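You operate a simulated robot arm through the tools that you are given. There is no shell and no other tool.

Carry out the task below with a simulated robot arm. There is one attempt and no reset: what you move stays moved.

Task
Set the gauge stop at about 35 cm and lay the thin purple tube in the gauge.
Fine: free the gauge knob first and turn it tight again.

The check looks at the end state, three seconds after you hand in, the way a careful person would. Anything else that was tipped, shoved, dropped, spilled or broken makes it a failure.

Robot
A 7-joint arm with a two-finger parallel gripper, fixed in place. Base frame: the origin is on the floor under the middle of its stand, x ahead of it, y to its left, z up; the work surface is at about z = 1030. Lengths are in mm, angles in rad, forces in N, time in s.
It reaches about 1479 mm from its shoulder. Its first joint turns from -2.897 to 2.897 rad. Payload 4.4 kg.
The tool frame sits at the grasp point between the pads (the TCP): z along the fingers, y along the line on which they close. The tips reach 23 mm beyond it. The gripper opens to 94 mm. The fingers are 38 mm wide and 10 mm thick; the gripper's body (54 by 96 mm) begins 39 mm behind the TCP.
Orientation is told as [roll, pitch, yaw] about the base's x, y, z axes, in that order, counted from this pose: with the fingers straight down and closing along the base's y, the tool's x points along the base's -x, its y along +y and its z along -z.

Tools
- The arm moves only by the tool apply_moves. Its argument "series" is a list of rows, each a list of 6 numbers: the shift along the base's x, y, z in units of 50 mm (1.0 is 50 mm), then the turn, a rotation vector about the base's x, y, z in units of 8 degrees (1.0 is 8 degrees). In form: [[dx, dy, dz, rx, ry, rz], ...]. A call has 1 to 20 rows; each row shifts and turns the commanded pose from where the row before left it. "hand" is the gripper command, from -1 (shut) to 1 (fully open), values between in proportion, set as the call begins (left out, the last holds). A call with a number of a shift or a turn outside -1 to 1 is refused whole. A row lasts 0.2 s, in which the tool goes at most 50 mm and 0.15 rad; a call with a longer step from one row to the next is refused whole, and so is a gripper value outside its range. Where a pose cannot be reached the arm comes as near as it can. A force on the tool above 50 N (or 10 N above the force at the start of the call, whichever is more), or a blocked arm, ends the call early, and 0.2 s more pass. The fingers move at their own pace (about 72 mm/s each) and stop on an object; they squeeze with about 34 N. The grip force told is the motor's: it shows also when the fingers shut on nothing. Time passes only in rows, and 0.2 s behind the last, so rows that do not move let the fingers close. The reply holds the time, the measured pose of the TCP, the force on the tool along the base axes, the opening and the grip force, in the units named above and with some noise, with the torque about the TCP (base axes, N m) and any sound that the robot's microphone picked up, and new pictures: "pictures" is both (left out), scene, wrist or none.
- Cameras (640 x 400 px; columns grow to the right, rows downward): "scene" is fixed at [220.7, -648.8, 1620.5]; the picture's right is [0.72, -0.69, 0.00], its down [-0.32, -0.34, -0.89] and it looks along [0.61, 0.64, -0.47] (base axes); focal length 332 px, centre (320, 200). "wrist" rides on the gripper at [86, 16, -74] in the tool frame; the picture's right is [-0.18, 0.98, 0.00], its down [-0.58, -0.11, -0.81] and it looks along [-0.79, -0.15, 0.59] (tool axes); focal length 243 px, centre (320, 200). There is no depth. A picture from a camera that has moved, and an enlarged one, comes with that camera's place and axes in the base frame and with its lens.
- inspect(camera, box): a new picture of the part [left, top, right, bottom] of that camera's present view, enlarged. No time passes.
- finish_job(): hands the job in; it is judged then, once.

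Nothing tells you positions but the pictures and the camera data. Unless the task says otherwise, let go and move clear before handing in.

The tools are called after "Emit:" by a JSON object that holds its "fn" and its "kwargs". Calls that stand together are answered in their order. apply_moves: Moves the arm, as the interface text tells. Its arguments: {"type":"object","properties":{"series":{"type":"array"},"hand":{"type":"number"},"pictures":{"type":"string","enum":["both","scene","wrist","none"]}},"required":["series"]} The other tools are called the same way: inspect (camera, box) takes an enlarged picture of a part of a camera's view; finish_job () hands the job in.

At the start:

```text
time_s: 0.0
position: [796.2, 216.6, 1469.1]
tool_rot: [0.001, 0.0, 0.002]
contact_force: [0.2, -0.6, 0.2]
ft_torque: [0.02, -0.03, 0.04]
gripper_width: 94.2
gripper_force: 0.0
```

scene: 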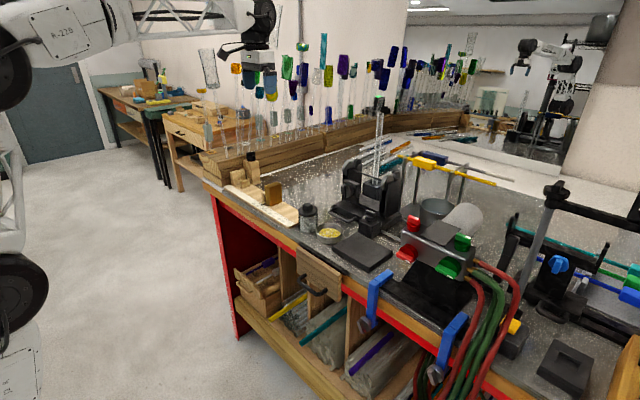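
wrist: 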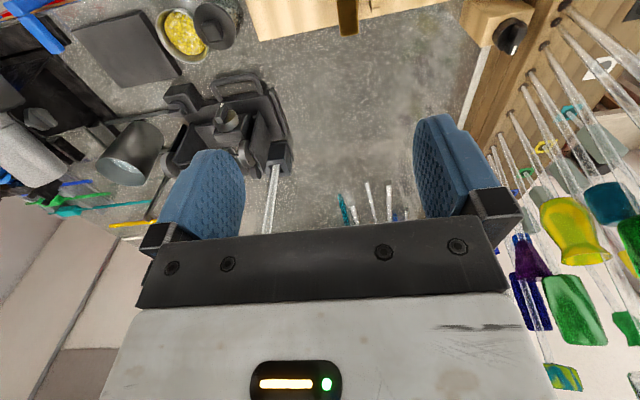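

I see a glassblower's bench with racks, burners and tubes; I need to find the gauge, its knob and the thin purple tube. I'll look closer at several parts of the scene first.

Emit:
{"fn": "inspect", "kwargs": {"camera": "scene", "box": [220, 150, 420, 275]}}

Emit:
{"fn": "inspect", "kwargs": {"camera": "scene", "box": [400, 150, 640, 300]}}

Emit:
{"fn": "inspect", "kwargs": {"camera": "scene", "box": [220, 250, 460, 400]}}

Emit:
{"fn": "inspect", "kwargs": {"camera": "scene", "box": [440, 250, 640, 400]}}

Emit:
{"fn": "inspect", "kwargs": {"camera": "scene", "box": [360, 100, 520, 200]}}

Emit:
{"fn": "inspect", "kwargs": {"camera": "wrist", "box": [0, 0, 320, 240]}}

Emit:
{"fn": "inspect", "kwargs": {"camera": "wrist", "box": [240, 0, 560, 240]}}

```text
3.20 times, centred on (320, 212) of scene
camera zoom: at [220.7, -648.8, 1620.5], right [0.72, -0.69, 0.0], down [-0.32, -0.34, -0.89], along [0.61, 0.64, -0.47], focal length 1064 px, centre (320, 160)
```

zoom: 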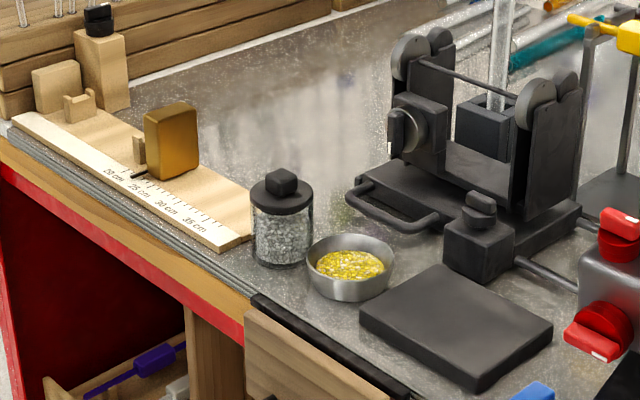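

```text
2.67 times, centred on (520, 225) of scene
camera zoom: at [220.7, -648.8, 1620.5], right [0.72, -0.69, 0.0], down [-0.32, -0.34, -0.89], along [0.61, 0.64, -0.47], focal length 887 px, centre (-213, 133)
```

zoom: 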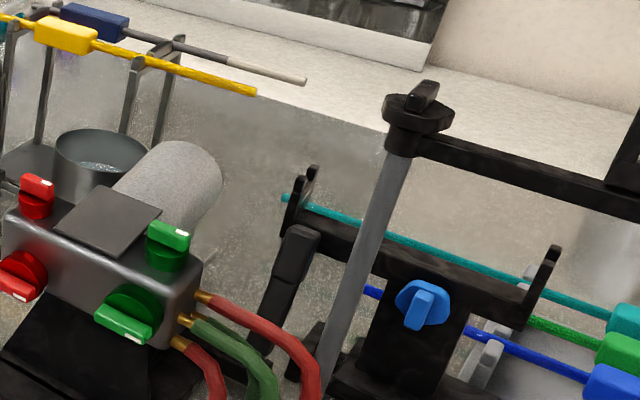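

```text
2.67 times, centred on (340, 325) of scene
camera zoom: at [220.7, -648.8, 1620.5], right [0.72, -0.69, 0.0], down [-0.32, -0.34, -0.89], along [0.61, 0.64, -0.47], focal length 887 px, centre (267, -133)
```

zoom: 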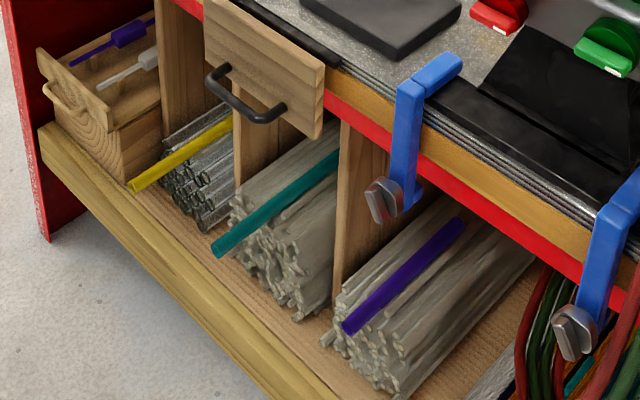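

```text
2.67 times, centred on (540, 325) of scene
camera zoom: at [220.7, -648.8, 1620.5], right [0.72, -0.69, 0.0], down [-0.32, -0.34, -0.89], along [0.61, 0.64, -0.47], focal length 887 px, centre (-267, -133)
```

zoom: 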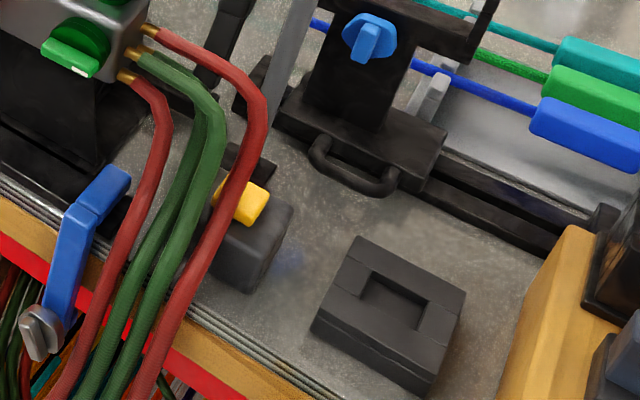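

```text
4.00 times, centred on (440, 150) of scene
camera zoom: at [220.7, -648.8, 1620.5], right [0.72, -0.69, 0.0], down [-0.32, -0.34, -0.89], along [0.61, 0.64, -0.47], focal length 1330 px, centre (-160, 400)
```

zoom: 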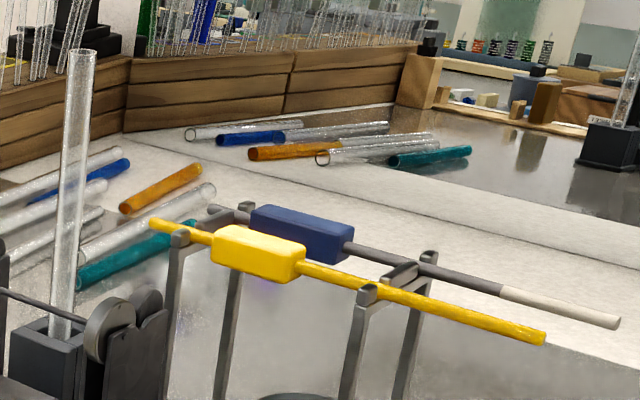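

```text
1.67 times, centred on (160, 120) of wrist
camera zoom: at [709.9, 230.5, 1543.5], right [0.18, 0.98, 0.0], down [0.58, -0.11, 0.81], along [0.79, -0.15, -0.59], focal length 404 px, centre (587, 333)
```

zoom: 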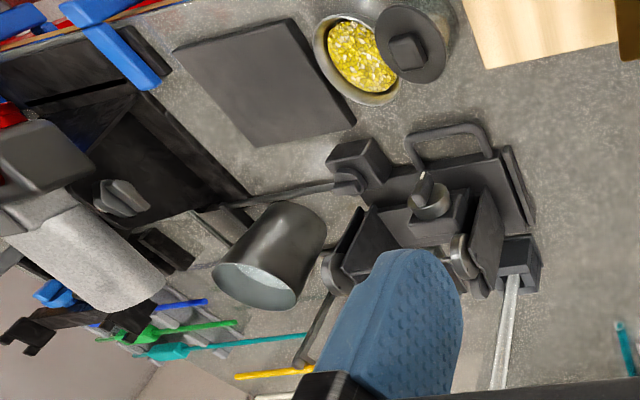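

```text
1.67 times, centred on (400, 120) of wrist
camera zoom: at [709.9, 230.5, 1543.5], right [0.18, 0.98, 0.0], down [0.58, -0.11, 0.81], along [0.79, -0.15, -0.59], focal length 404 px, centre (187, 333)
```

zoom: 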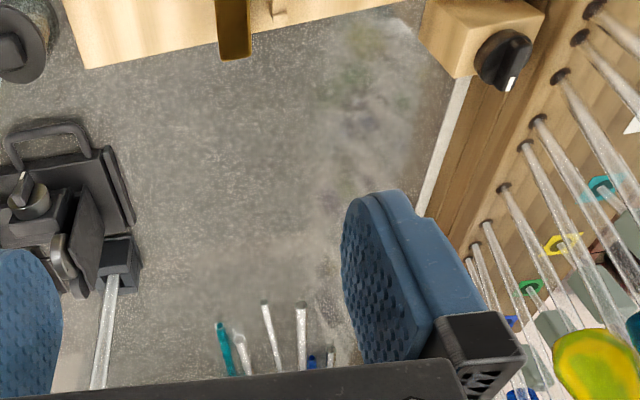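

I think the gauge is the wooden ruler with a brass stop at the left end of the bench (marked 20 to 35 cm). I'll zoom in on it, its knob and the candidates for the purple tube.

Emit:
{"fn": "inspect", "kwargs": {"camera": "scene", "box": [215, 145, 305, 235]}}

Emit:
{"fn": "inspect", "kwargs": {"camera": "wrist", "box": [240, 0, 360, 75]}}

Emit:
{"fn": "inspect", "kwargs": {"camera": "wrist", "box": [440, 0, 560, 75]}}

Emit:
{"fn": "inspect", "kwargs": {"camera": "scene", "box": [230, 255, 310, 320]}}

Emit:
{"fn": "inspect", "kwargs": {"camera": "scene", "box": [330, 310, 450, 400]}}

Emit:
{"fn": "inspect", "kwargs": {"camera": "scene", "box": [360, 125, 440, 175]}}

Emit:
{"fn": "inspect", "kwargs": {"camera": "scene", "box": [430, 330, 530, 400]}}

Emit:
{"fn": "inspect", "kwargs": {"camera": "wrist", "box": [310, 150, 430, 240]}}

```text
4.44 times, centred on (260, 190) of scene
camera zoom: at [220.7, -648.8, 1620.5], right [0.72, -0.69, 0.0], down [-0.32, -0.34, -0.89], along [0.61, 0.64, -0.47], focal length 1478 px, centre (587, 244)
```

zoom: 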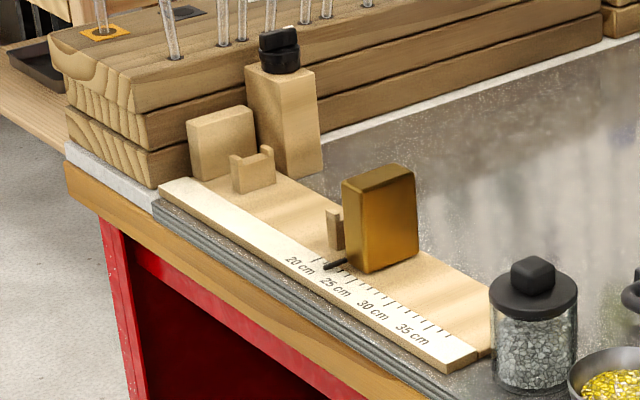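

```text
5.33 times, centred on (300, 38) of wrist
camera zoom: at [709.9, 230.5, 1543.5], right [0.18, 0.98, 0.0], down [0.58, -0.11, 0.81], along [0.79, -0.15, -0.59], focal length 1294 px, centre (427, 1067)
```

zoom: 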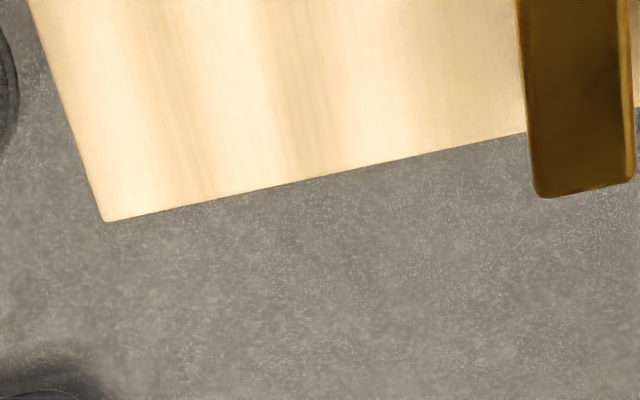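

```text
5.33 times, centred on (500, 38) of wrist
camera zoom: at [709.9, 230.5, 1543.5], right [0.18, 0.98, 0.0], down [0.58, -0.11, 0.81], along [0.79, -0.15, -0.59], focal length 1294 px, centre (-640, 1067)
```

zoom: 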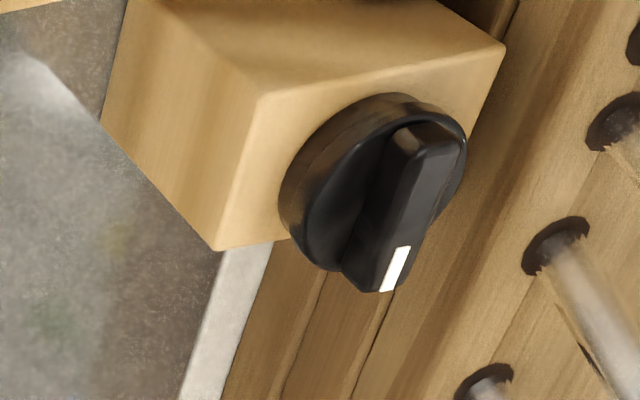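

```text
6.15 times, centred on (270, 288) of scene
camera zoom: at [220.7, -648.8, 1620.5], right [0.72, -0.69, 0.0], down [-0.32, -0.34, -0.89], along [0.61, 0.64, -0.47], focal length 2046 px, centre (628, -338)
```

zoom: 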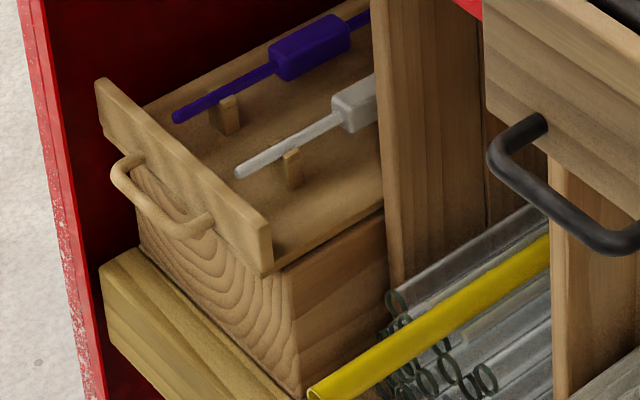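

```text
4.44 times, centred on (390, 355) of scene
camera zoom: at [220.7, -648.8, 1620.5], right [0.72, -0.69, 0.0], down [-0.32, -0.34, -0.89], along [0.61, 0.64, -0.47], focal length 1478 px, centre (9, -489)
```

zoom: 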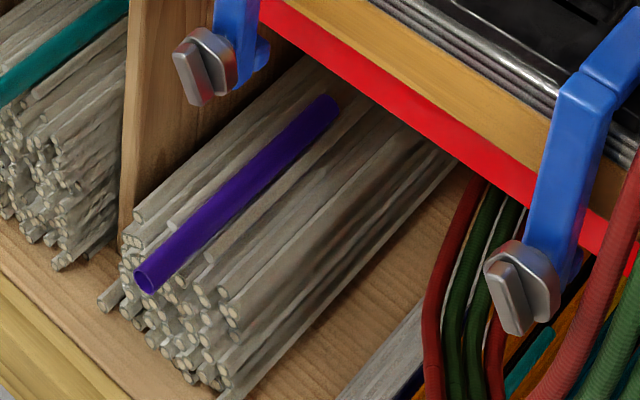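

```text
8.00 times, centred on (400, 150) of scene
camera zoom: at [220.7, -648.8, 1620.5], right [0.72, -0.69, 0.0], down [-0.32, -0.34, -0.89], along [0.61, 0.64, -0.47], focal length 2660 px, centre (-320, 600)
```

zoom: 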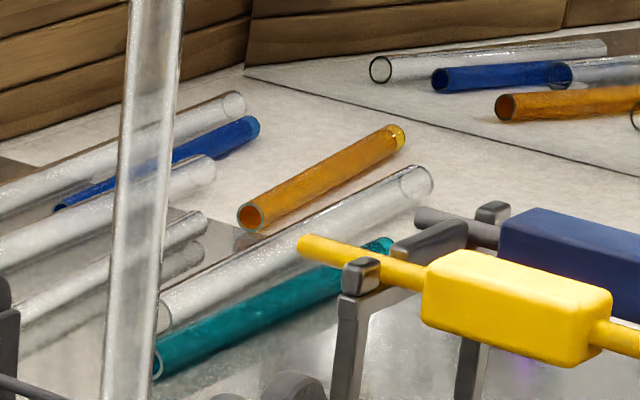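

```text
5.71 times, centred on (480, 365) of scene
camera zoom: at [220.7, -648.8, 1620.5], right [0.72, -0.69, 0.0], down [-0.32, -0.34, -0.89], along [0.61, 0.64, -0.47], focal length 1900 px, centre (-594, -743)
```

zoom: 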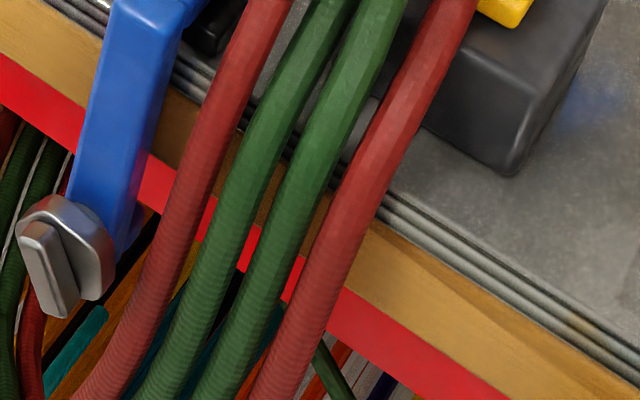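

```text
4.44 times, centred on (370, 195) of wrist
camera zoom: at [709.9, 230.5, 1543.5], right [0.18, 0.98, 0.0], down [0.58, -0.11, 0.81], along [0.79, -0.15, -0.59], focal length 1078 px, centre (98, 222)
```

zoom: 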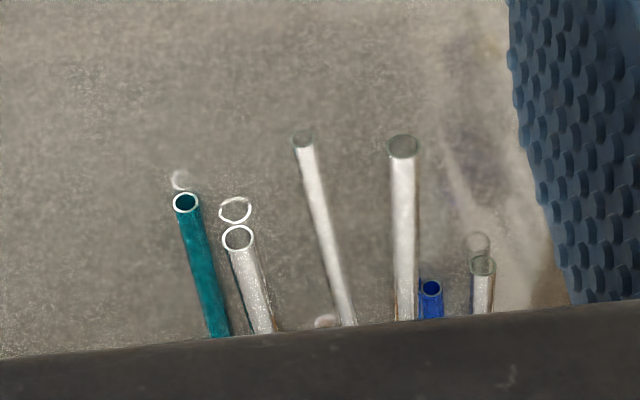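

The gauge runs along y near x≈780, from about y=490 (zero end) to y=70; the stop reads about 22 cm. I need to identify the thin purple tube, so I'll zoom into other regions for purple items.

Emit:
{"fn": "inspect", "kwargs": {"camera": "scene", "box": [330, 320, 400, 390]}}

Emit:
{"fn": "inspect", "kwargs": {"camera": "scene", "box": [280, 120, 400, 190]}}

Emit:
{"fn": "inspect", "kwargs": {"camera": "scene", "box": [500, 200, 640, 310]}}

Emit:
{"fn": "inspect", "kwargs": {"camera": "scene", "box": [400, 100, 560, 200]}}

Emit:
{"fn": "inspect", "kwargs": {"camera": "scene", "box": [400, 360, 500, 400]}}

Emit:
{"fn": "inspect", "kwargs": {"camera": "scene", "box": [270, 270, 350, 350]}}

Emit:
{"fn": "inspect", "kwargs": {"camera": "wrist", "box": [480, 0, 640, 200]}}

Emit:
{"fn": "inspect", "kwargs": {"camera": "scene", "box": [190, 30, 350, 160]}}

```text
5.71 times, centred on (365, 355) of scene
camera zoom: at [220.7, -648.8, 1620.5], right [0.72, -0.69, 0.0], down [-0.32, -0.34, -0.89], along [0.61, 0.64, -0.47], focal length 1900 px, centre (63, -686)
```

zoom: 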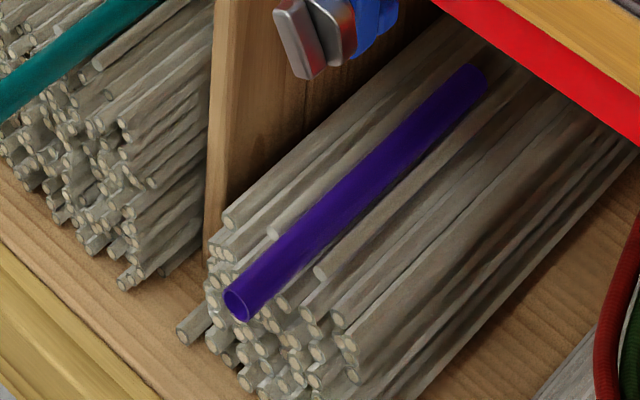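

```text
5.33 times, centred on (340, 155) of scene
camera zoom: at [220.7, -648.8, 1620.5], right [0.72, -0.69, 0.0], down [-0.32, -0.34, -0.89], along [0.61, 0.64, -0.47], focal length 1773 px, centre (213, 440)
```

zoom: 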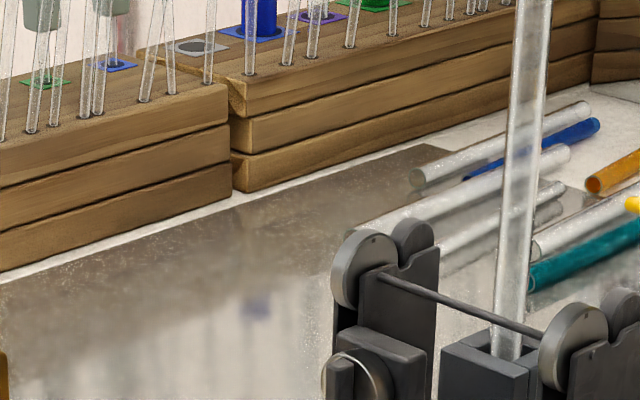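

```text
3.64 times, centred on (570, 255) of scene
camera zoom: at [220.7, -648.8, 1620.5], right [0.72, -0.69, 0.0], down [-0.32, -0.34, -0.89], along [0.61, 0.64, -0.47], focal length 1209 px, centre (-589, 0)
```

zoom: 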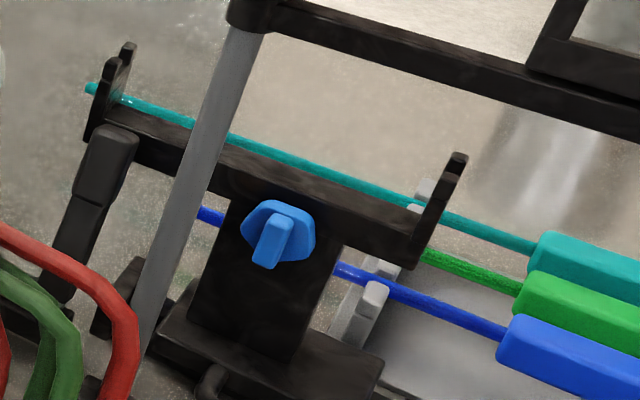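

```text
4.00 times, centred on (480, 150) of scene
camera zoom: at [220.7, -648.8, 1620.5], right [0.72, -0.69, 0.0], down [-0.32, -0.34, -0.89], along [0.61, 0.64, -0.47], focal length 1330 px, centre (-320, 400)
```

zoom: 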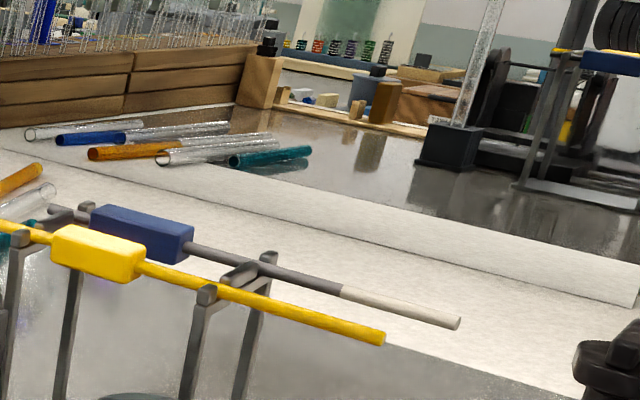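

```text
6.40 times, centred on (450, 380) of scene
camera zoom: at [220.7, -648.8, 1620.5], right [0.72, -0.69, 0.0], down [-0.32, -0.34, -0.89], along [0.61, 0.64, -0.47], focal length 2128 px, centre (-512, -952)
```

zoom: 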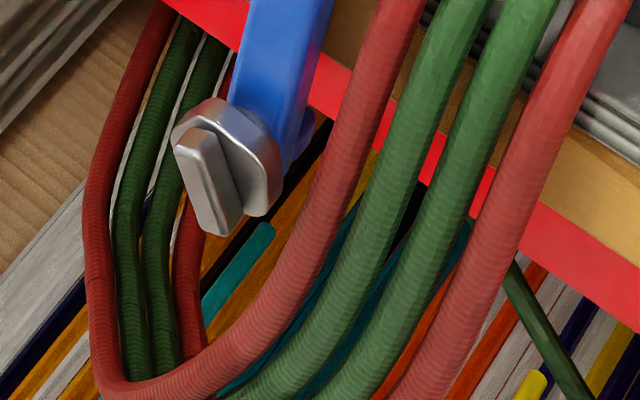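

```text
5.00 times, centred on (310, 310) of scene
camera zoom: at [220.7, -648.8, 1620.5], right [0.72, -0.69, 0.0], down [-0.32, -0.34, -0.89], along [0.61, 0.64, -0.47], focal length 1662 px, centre (370, -350)
```

zoom: 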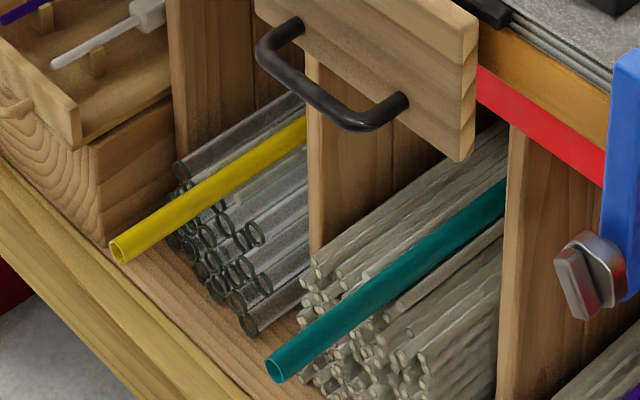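

```text
2.00 times, centred on (560, 100) of wrist
camera zoom: at [709.9, 230.5, 1543.5], right [0.18, 0.98, 0.0], down [0.58, -0.11, 0.81], along [0.79, -0.15, -0.59], focal length 485 px, centre (-160, 400)
```

zoom: 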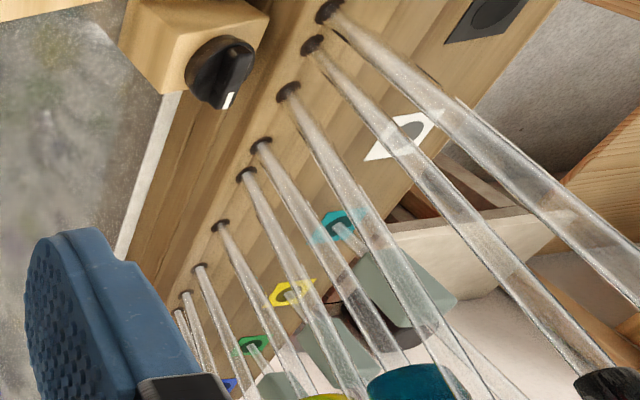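

```text
3.08 times, centred on (270, 95) of scene
camera zoom: at [220.7, -648.8, 1620.5], right [0.72, -0.69, 0.0], down [-0.32, -0.34, -0.89], along [0.61, 0.64, -0.47], focal length 1023 px, centre (474, 523)
```

zoom: 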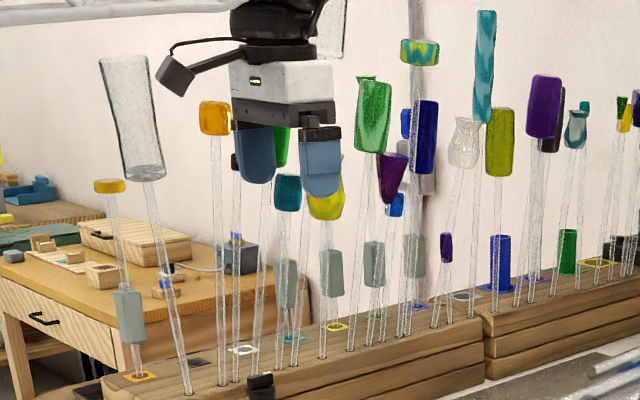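

The purple tube in the right-hand under-bench bay looks like the tube stock (yellow, teal, purple). I'll pull the arm back from the bench to look at the gauge and then into the bays with the wrist camera.

Emit:
{"fn": "apply_moves", "kwargs": {"series": [[-1, 0, 0, 0, 0, 0], [-1, 0, 0, 0, 0, 0], [-1, 0, 0, 0, 0, 0], [-1, 0, 0, 0, 0, 0], [-1, 0, -0.5, 0, 0, 0], [-1, 0, -0.5, 0, 0, 0]], "pictures": "both"}}

```text
refused: row 5 steps farther than a row can; nothing moved
```

Emit:
{"fn": "apply_moves", "kwargs": {"series": [[-0.98, 0, 0, 0, 0, 0], [-0.98, 0, 0, 0, 0, 0], [-0.98, 0, 0, 0, 0, 0], [-0.98, 0, 0, 0, 0, 0], [-0.8, 0, -0.5, 0, 0, 0], [-0.8, 0, -0.5, 0, 0, 0]], "pictures": "both"}}

```text
time_s: 1.4
position: [518.3, 212.4, 1418.8]
tool_rot: [-0.001, 0.001, -0.001]
contact_force: [-0.2, 0.1, -1.1]
ft_torque: [-0.01, 0.01, 0.01]
gripper_width: 94.0
gripper_force: 0.0
camera wrist: at [432.3, 227.2, 1494.8], right [0.18, 0.98, 0.0], down [0.58, -0.11, 0.81], along [0.79, -0.15, -0.59], focal length 243 px, centre (320, 200)
```

scene: 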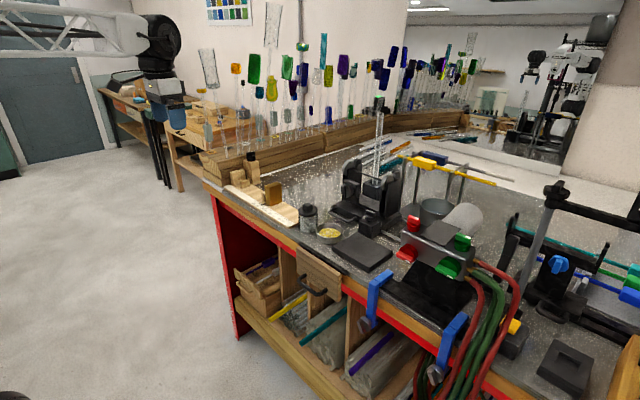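
wrist: 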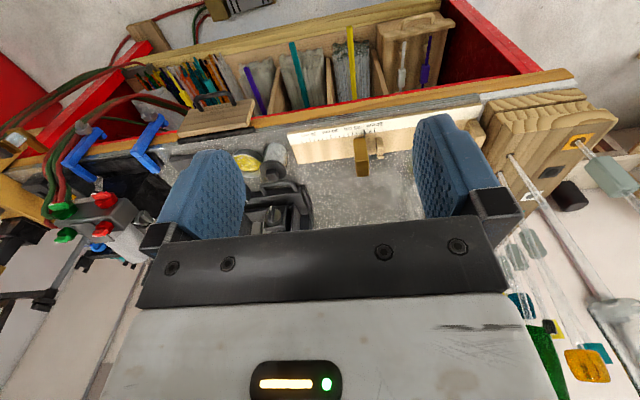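

The whole gauge and the under-bench bays are now in the wrist view (upside down). I'll zoom in to read the scale and see the tubes.

Emit:
{"fn": "inspect", "kwargs": {"camera": "wrist", "box": [270, 90, 410, 180]}}

Emit:
{"fn": "inspect", "kwargs": {"camera": "wrist", "box": [120, 20, 300, 130]}}

Emit:
{"fn": "inspect", "kwargs": {"camera": "wrist", "box": [290, 10, 460, 120]}}

Emit:
{"fn": "inspect", "kwargs": {"camera": "wrist", "box": [430, 80, 590, 200]}}

```text
4.44 times, centred on (340, 135) of wrist
camera zoom: at [432.3, 227.2, 1494.8], right [0.18, 0.98, 0.0], down [0.58, -0.11, 0.81], along [0.79, -0.15, -0.59], focal length 1078 px, centre (231, 489)
```

zoom: 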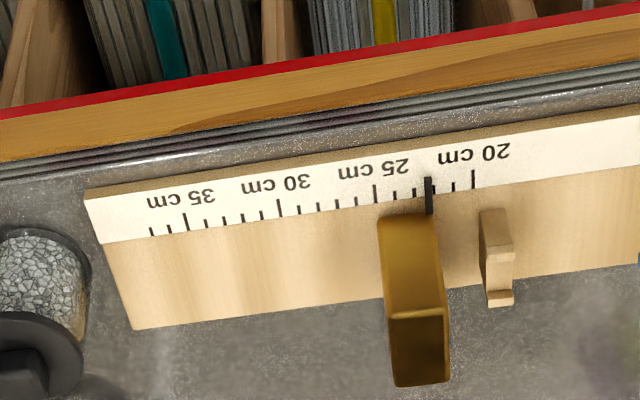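

```text
3.56 times, centred on (210, 75) of wrist
camera zoom: at [432.3, 227.2, 1494.8], right [0.18, 0.98, 0.0], down [0.58, -0.11, 0.81], along [0.79, -0.15, -0.59], focal length 863 px, centre (711, 644)
```

zoom: 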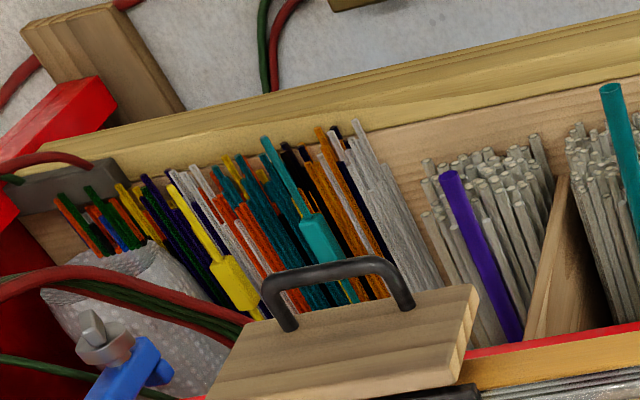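

```text
3.64 times, centred on (375, 65) of wrist
camera zoom: at [432.3, 227.2, 1494.8], right [0.18, 0.98, 0.0], down [0.58, -0.11, 0.81], along [0.79, -0.15, -0.59], focal length 882 px, centre (120, 691)
```

zoom: 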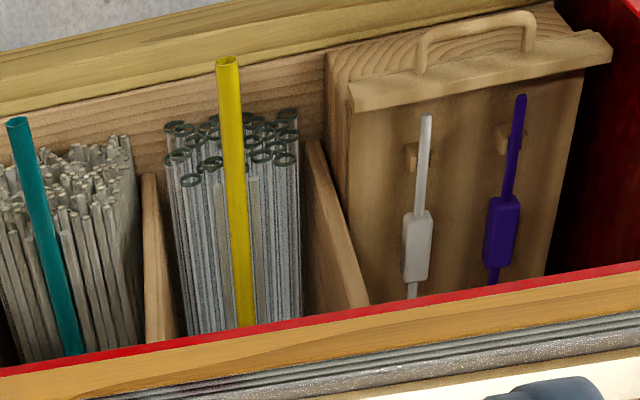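

```text
3.33 times, centred on (510, 140) of wrist
camera zoom: at [432.3, 227.2, 1494.8], right [0.18, 0.98, 0.0], down [0.58, -0.11, 0.81], along [0.79, -0.15, -0.59], focal length 809 px, centre (-313, 400)
```

zoom: 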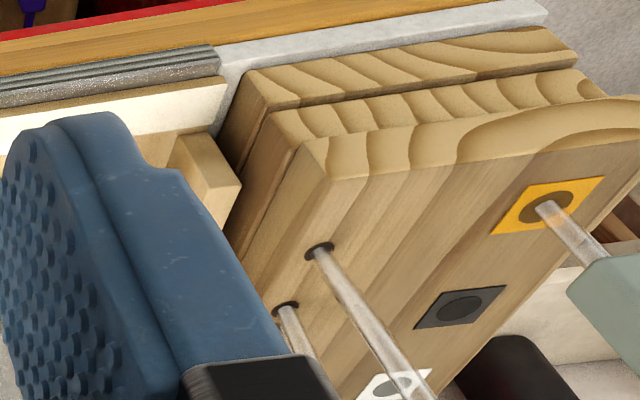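

The gauge scale reads right-to-left from the robot's side: stop line now at ~22.3 cm, 35 cm further towards -y. The purple tube's near end triangulates to about (847, -158, 476) in the third bay; I'll lower the camera in front of the bays to look at it.

Emit:
{"fn": "apply_moves", "kwargs": {"series": [[-0.13, -0.496, -0.76, 0, 0, 0], [-0.13, -0.496, -0.76, 0, 0, 0], [-0.13, -0.496, -0.76, 0, 0, 0], [-0.13, -0.496, -0.76, 0, 0, 0], [-0.13, -0.496, -0.76, 0, 0, 0], [-0.13, -0.496, -0.76, 0, 0, 0], [-0.13, -0.496, -0.76, 0, 0, 0], [-0.13, -0.496, -0.76, 0, 0, 0], [-0.13, -0.496, -0.76, 0, 0, 0], [-0.13, -0.496, -0.76, 0, 0, 0]], "pictures": "both"}}

```text
time_s: 3.6
position: [453.5, -30.5, 1035.5]
tool_rot: [-0.001, -0.001, 0.001]
contact_force: [0.0, 0.0, 0.5]
ft_torque: [-0.04, 0.01, -0.03]
gripper_width: 94.1
gripper_force: 0.1
camera wrist: at [367.2, -15.9, 1112.7], right [0.18, 0.98, 0.0], down [0.58, -0.11, 0.81], along [0.79, -0.15, -0.59], focal length 243 px, centre (320, 200)
```

scene: 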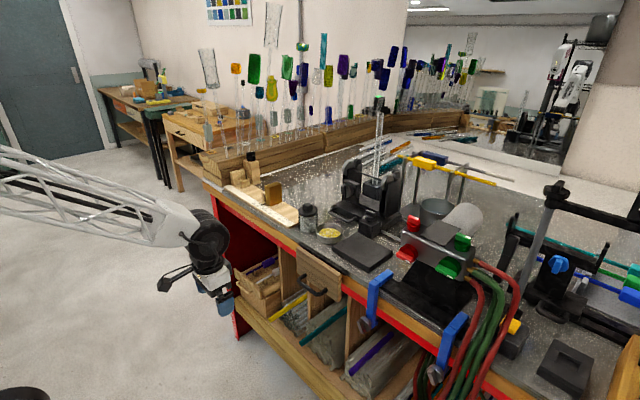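
wrist: 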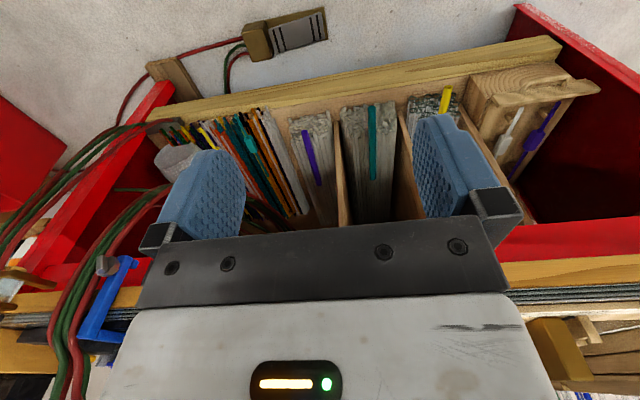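

The bays are visible. Zooming on the purple and teal tubes.

Emit:
{"fn": "inspect", "kwargs": {"camera": "wrist", "box": [270, 90, 410, 230]}}

Emit:
{"fn": "inspect", "kwargs": {"camera": "wrist", "box": [150, 90, 310, 220]}}

Emit:
{"fn": "inspect", "kwargs": {"camera": "wrist", "box": [400, 60, 600, 230]}}

```text
2.86 times, centred on (340, 160) of wrist
camera zoom: at [367.2, -15.9, 1112.7], right [0.18, 0.98, 0.0], down [0.58, -0.11, 0.81], along [0.79, -0.15, -0.59], focal length 693 px, centre (263, 314)
```

zoom: 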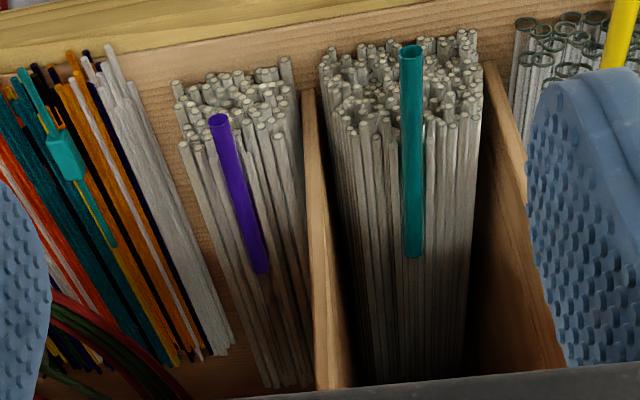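

```text
3.08 times, centred on (230, 155) of wrist
camera zoom: at [367.2, -15.9, 1112.7], right [0.18, 0.98, 0.0], down [0.58, -0.11, 0.81], along [0.79, -0.15, -0.59], focal length 746 px, centre (597, 338)
```

zoom: 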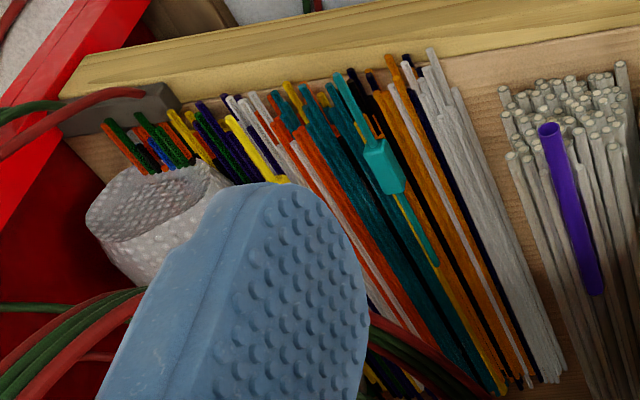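

```text
2.35 times, centred on (500, 145) of wrist
camera zoom: at [367.2, -15.9, 1112.7], right [0.18, 0.98, 0.0], down [0.58, -0.11, 0.81], along [0.79, -0.15, -0.59], focal length 571 px, centre (-104, 329)
```

zoom: 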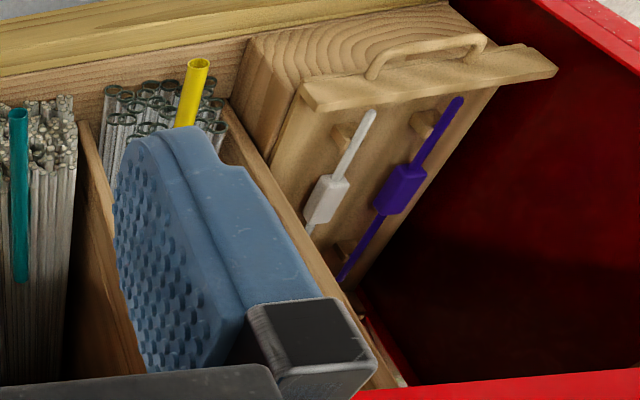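

The purple tube is about 25 cm long, lying along x from ~847 to ~1097 at y≈-157, z≈477. I'll set the stop first: the scale puts 20 cm at y≈284 and 35 cm at y≈134 (x≈805). Moving up to look at the gauge and its knob close.

Emit:
{"fn": "apply_moves", "kwargs": {"series": [[0, 0, 0.98, 0, 0, 0], [0, 0, 0.98, 0, 0, 0], [0, 0, 0.98, 0, 0, 0], [0, 0, 0.98, 0, 0, 0], [0, 0, 0.98, 0, 0, 0], [0, 0.5, 0.8, 0, 0, 0], [0.4, 0.8, 0.4, 0, 0, 0], [0.5, 0.85, 0, 0, 0, 0], [0.5, 0.85, 0, 0, 0, 0], [0.5, 0.85, 0, 0, 0, 0], [0.5, 0.85, 0, 0, 0, 0], [0.5, 0.85, 0, 0, 0, 0], [0.5, 0.85, 0, 0, 0, 0], [0.5, 0.85, 0, 0, 0, 0], [0.5, 0.85, 0, 0, 0, 0]], "pictures": "both"}}

```text
time_s: 6.8
position: [674.2, 373.5, 1345.5]
tool_rot: [0.002, -0.002, -0.001]
contact_force: [-0.2, -0.5, 0.2]
ft_torque: [0.0, -0.02, 0.0]
gripper_width: 94.1
gripper_force: 0.1
camera wrist: at [586.2, 389.2, 1420.0], right [0.18, 0.98, 0.0], down [0.58, -0.11, 0.81], along [0.79, -0.15, -0.59], focal length 243 px, centre (320, 200)
```

scene: 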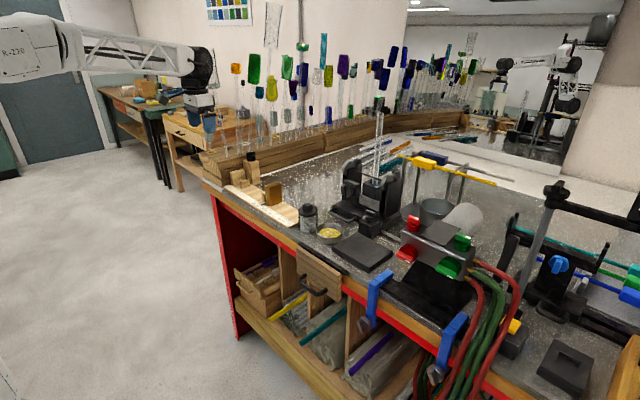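
wrist: 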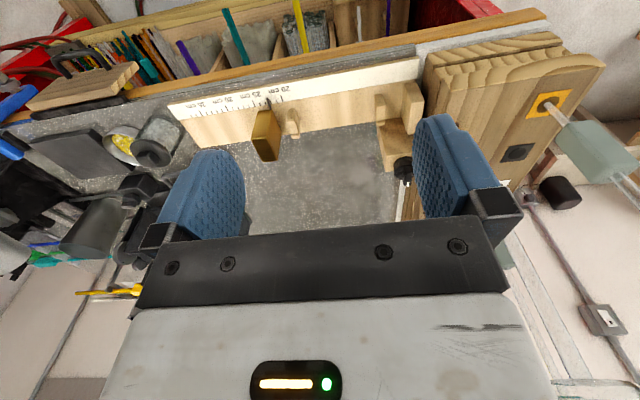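

Emit:
{"fn": "inspect", "kwargs": {"camera": "wrist", "box": [360, 70, 440, 230]}}

Emit:
{"fn": "inspect", "kwargs": {"camera": "wrist", "box": [160, 70, 310, 170]}}

Emit:
{"fn": "inspect", "kwargs": {"camera": "wrist", "box": [360, 140, 430, 220]}}

Emit:
{"fn": "inspect", "kwargs": {"camera": "scene", "box": [230, 140, 300, 200]}}

```text
2.50 times, centred on (400, 150) of wrist
camera zoom: at [586.2, 389.2, 1420.0], right [0.18, 0.98, 0.0], down [0.58, -0.11, 0.81], along [0.79, -0.15, -0.59], focal length 606 px, centre (120, 325)
```

zoom: 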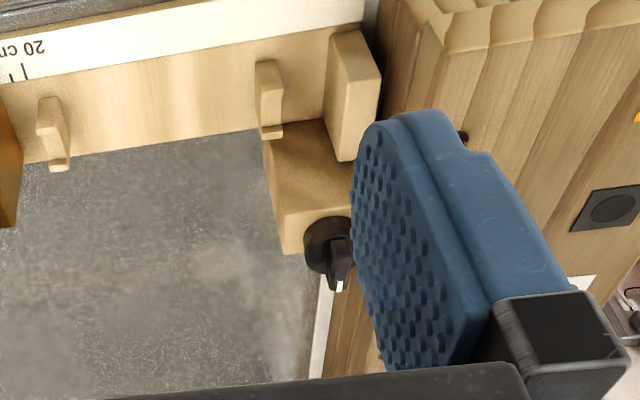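

```text
4.00 times, centred on (235, 120) of wrist
camera zoom: at [586.2, 389.2, 1420.0], right [0.18, 0.98, 0.0], down [0.58, -0.11, 0.81], along [0.79, -0.15, -0.59], focal length 970 px, centre (660, 520)
```

zoom: 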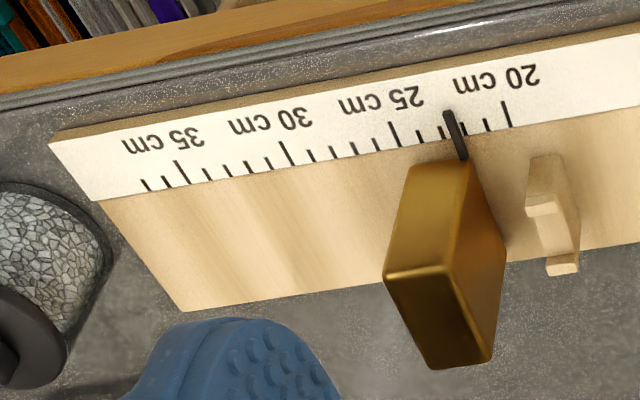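

```text
5.00 times, centred on (395, 180) of wrist
camera zoom: at [586.2, 389.2, 1420.0], right [0.18, 0.98, 0.0], down [0.58, -0.11, 0.81], along [0.79, -0.15, -0.59], focal length 1213 px, centre (-55, 300)
```

zoom: 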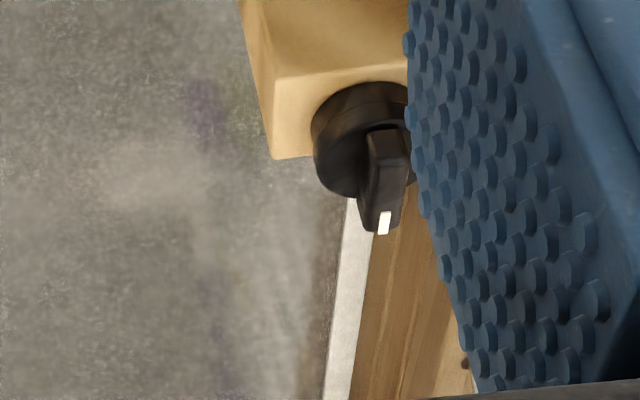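

```text
6.67 times, centred on (265, 170) of scene
camera zoom: at [220.7, -648.8, 1620.5], right [0.72, -0.69, 0.0], down [-0.32, -0.34, -0.89], along [0.61, 0.64, -0.47], focal length 2216 px, centre (687, 400)
```

zoom: 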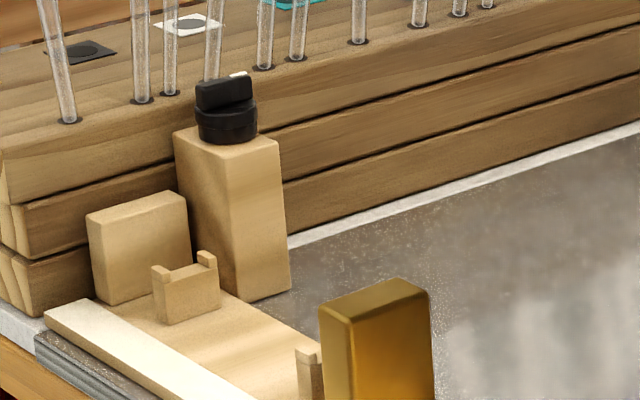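

The black bar-handled knob sits on the wooden post at about (905, 476, 1154), its bar roughly along x with the white mark at the +x end. I'll approach it in steps, watching the clearance to the glass rods in the rack.

Emit:
{"fn": "apply_moves", "kwargs": {"series": [[0.8, 0.3, 0, 0, 0, 0], [0.8, 0.3, 0, 0, 0, 0], [0.8, 0.3, 0, 0, 0, 0], [0.8, 0.3, 0, 0, 0, 0]], "pictures": "both"}}

```text
time_s: 7.8
position: [837.5, 433.7, 1343.9]
tool_rot: [0.0, 0.001, -0.001]
contact_force: [-0.1, 0.3, 1.2]
ft_torque: [0.0, 0.02, 0.0]
gripper_width: 94.0
gripper_force: 0.1
camera wrist: at [750.8, 448.8, 1418.7], right [0.18, 0.98, 0.0], down [0.58, -0.11, 0.81], along [0.79, -0.15, -0.59], focal length 243 px, centre (320, 200)
```

scene: 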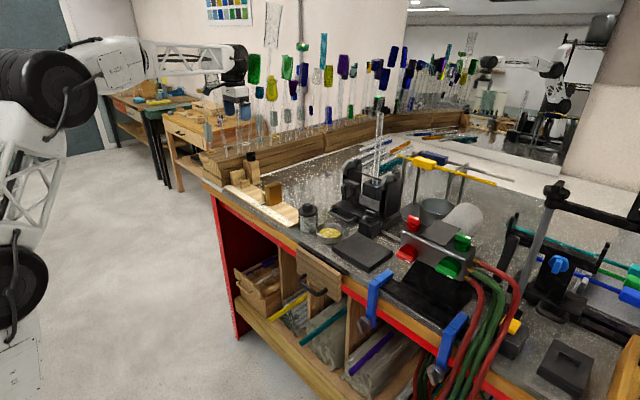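
wrist: 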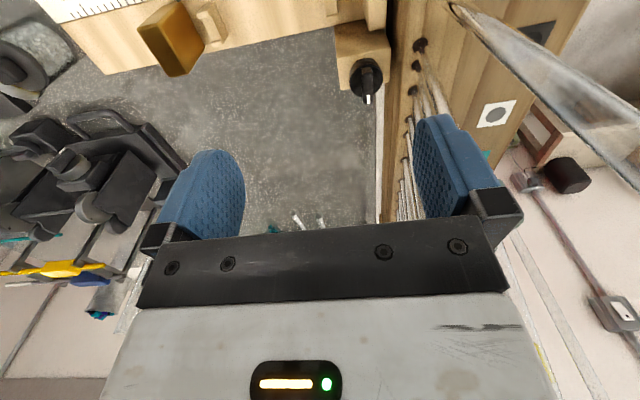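

Emit:
{"fn": "inspect", "kwargs": {"camera": "scene", "box": [180, 20, 320, 180]}}

Emit:
{"fn": "inspect", "kwargs": {"camera": "wrist", "box": [320, 0, 480, 120]}}

Emit:
{"fn": "inspect", "kwargs": {"camera": "wrist", "box": [400, 0, 640, 240]}}

```text
2.50 times, centred on (250, 100) of scene
camera zoom: at [220.7, -648.8, 1620.5], right [0.72, -0.69, 0.0], down [-0.32, -0.34, -0.89], along [0.61, 0.64, -0.47], focal length 831 px, centre (495, 450)
```

zoom: 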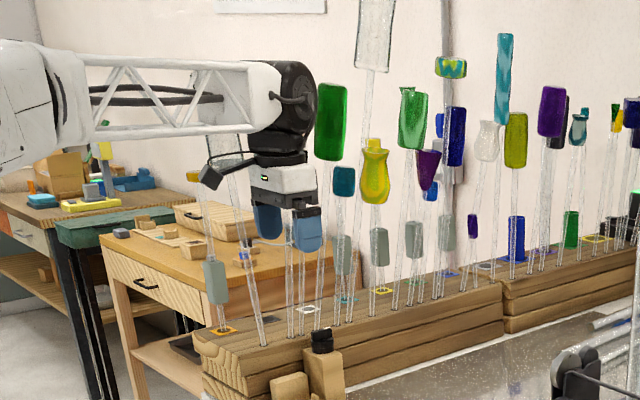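

```text
3.33 times, centred on (400, 60) of wrist
camera zoom: at [750.8, 448.8, 1418.7], right [0.18, 0.98, 0.0], down [0.58, -0.11, 0.81], along [0.79, -0.15, -0.59], focal length 809 px, centre (53, 667)
```

zoom: 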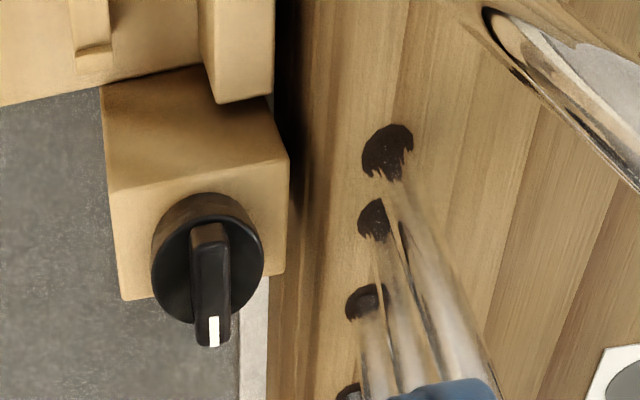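

```text
1.67 times, centred on (520, 120) of wrist
camera zoom: at [750.8, 448.8, 1418.7], right [0.18, 0.98, 0.0], down [0.58, -0.11, 0.81], along [0.79, -0.15, -0.59], focal length 404 px, centre (-13, 333)
```

zoom: 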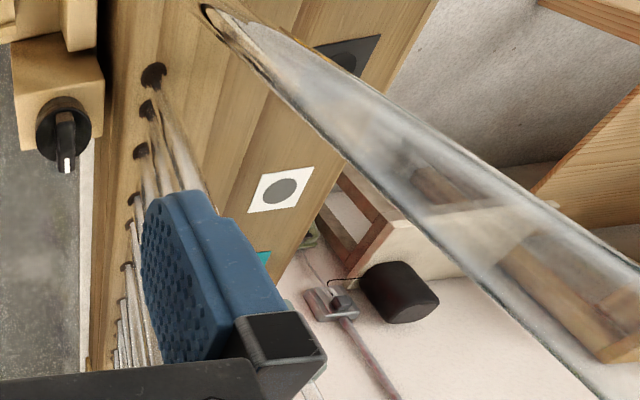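

The knob bar lies along x at about (902, 474), ~39 mm long and 12 mm thick, and the rods stand off at y≈611, so there is room. I'll narrow the gripper and come down above the knob.

Emit:
{"fn": "apply_moves", "kwargs": {"series": [[0.32, 0.2, -0.7, 0, 0, 0], [0.32, 0.2, -0.7, 0, 0, 0], [0.32, 0.2, -0.7, 0, 0, 0], [0.32, 0.2, -0.6, 0, 0, 0], [0, 0, 0, 0, 0, 0]], "hand": -0.1, "pictures": "both"}}

```text
time_s: 8.6
position: [879.0, 461.0, 1252.4]
tool_rot: [-0.002, -0.003, 0.002]
contact_force: [-52.9, -32.3, -5.2]
ft_torque: [2.47, -4.35, 1.7]
gripper_width: 42.3
gripper_force: 0.0
stopped in row 3: the force on the tool passed its limit at 95 N (the readings are from after the stop); the commanded pose is now the measured one
camera wrist: at [792.4, 476.2, 1327.2], right [0.18, 0.98, 0.0], down [0.58, -0.11, 0.81], along [0.79, -0.15, -0.59], focal length 243 px, centre (320, 200)
```

scene: 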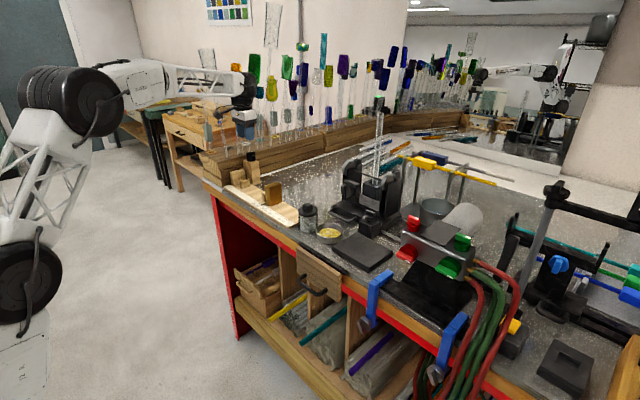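
wrist: 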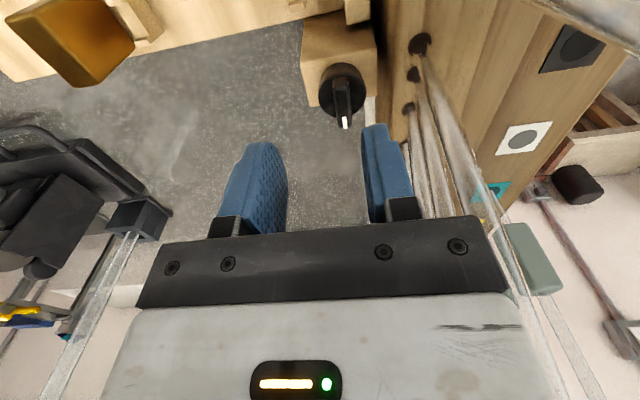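

The gripper body touched something on its +x/+y side at about z=1333, likely a leaning glass rod. I'll back straight off along -x/-y and check what it was.

Emit:
{"fn": "apply_moves", "kwargs": {"series": [[-0.5, -0.35, 0.1, 0, 0, 0], [-0.5, -0.35, 0.1, 0, 0, 0]], "pictures": "both"}}

Emit:
{"fn": "inspect", "kwargs": {"camera": "scene", "box": [180, 20, 320, 180]}}

Emit:
{"fn": "inspect", "kwargs": {"camera": "wrist", "box": [400, 0, 640, 240]}}

```text
time_s: 9.2
position: [829.1, 424.7, 1260.0]
tool_rot: [0.0, 0.002, 0.003]
contact_force: [0.8, 0.2, -0.4]
ft_torque: [0.0, 0.03, 0.02]
gripper_width: 42.2
gripper_force: 0.1
camera wrist: at [741.2, 440.3, 1335.4], right [0.18, 0.98, 0.0], down [0.58, -0.11, 0.81], along [0.79, -0.15, -0.59], focal length 243 px, centre (320, 200)
```

scene: 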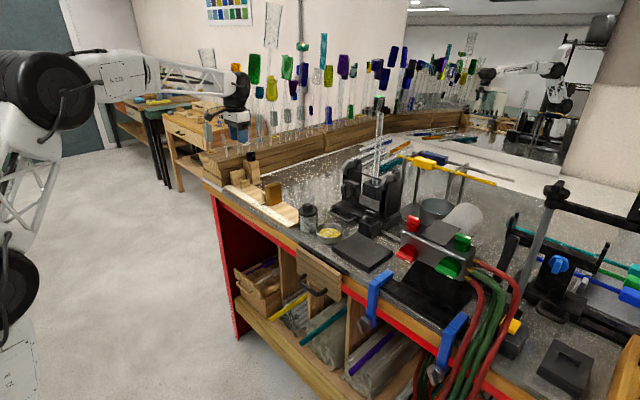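
wrist: 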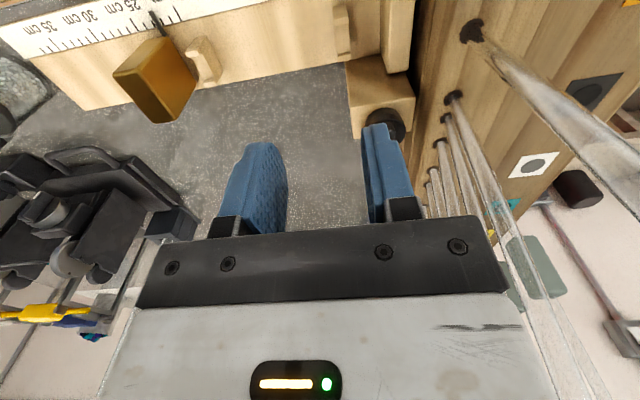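

```text
2.50 times, centred on (250, 100) of scene
camera zoom: at [220.7, -648.8, 1620.5], right [0.72, -0.69, 0.0], down [-0.32, -0.34, -0.89], along [0.61, 0.64, -0.47], focal length 831 px, centre (495, 450)
```

zoom: 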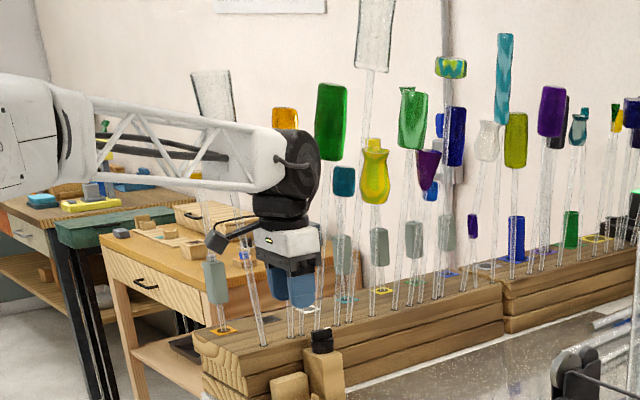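

```text
1.67 times, centred on (520, 120) of wrist
camera zoom: at [741.2, 440.3, 1335.4], right [0.18, 0.98, 0.0], down [0.58, -0.11, 0.81], along [0.79, -0.15, -0.59], focal length 404 px, centre (-13, 333)
```

zoom: 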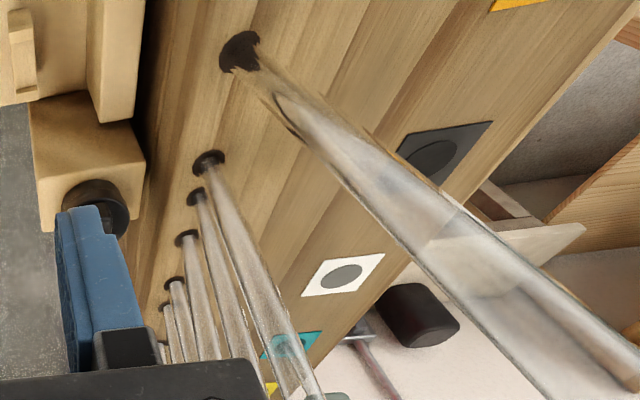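

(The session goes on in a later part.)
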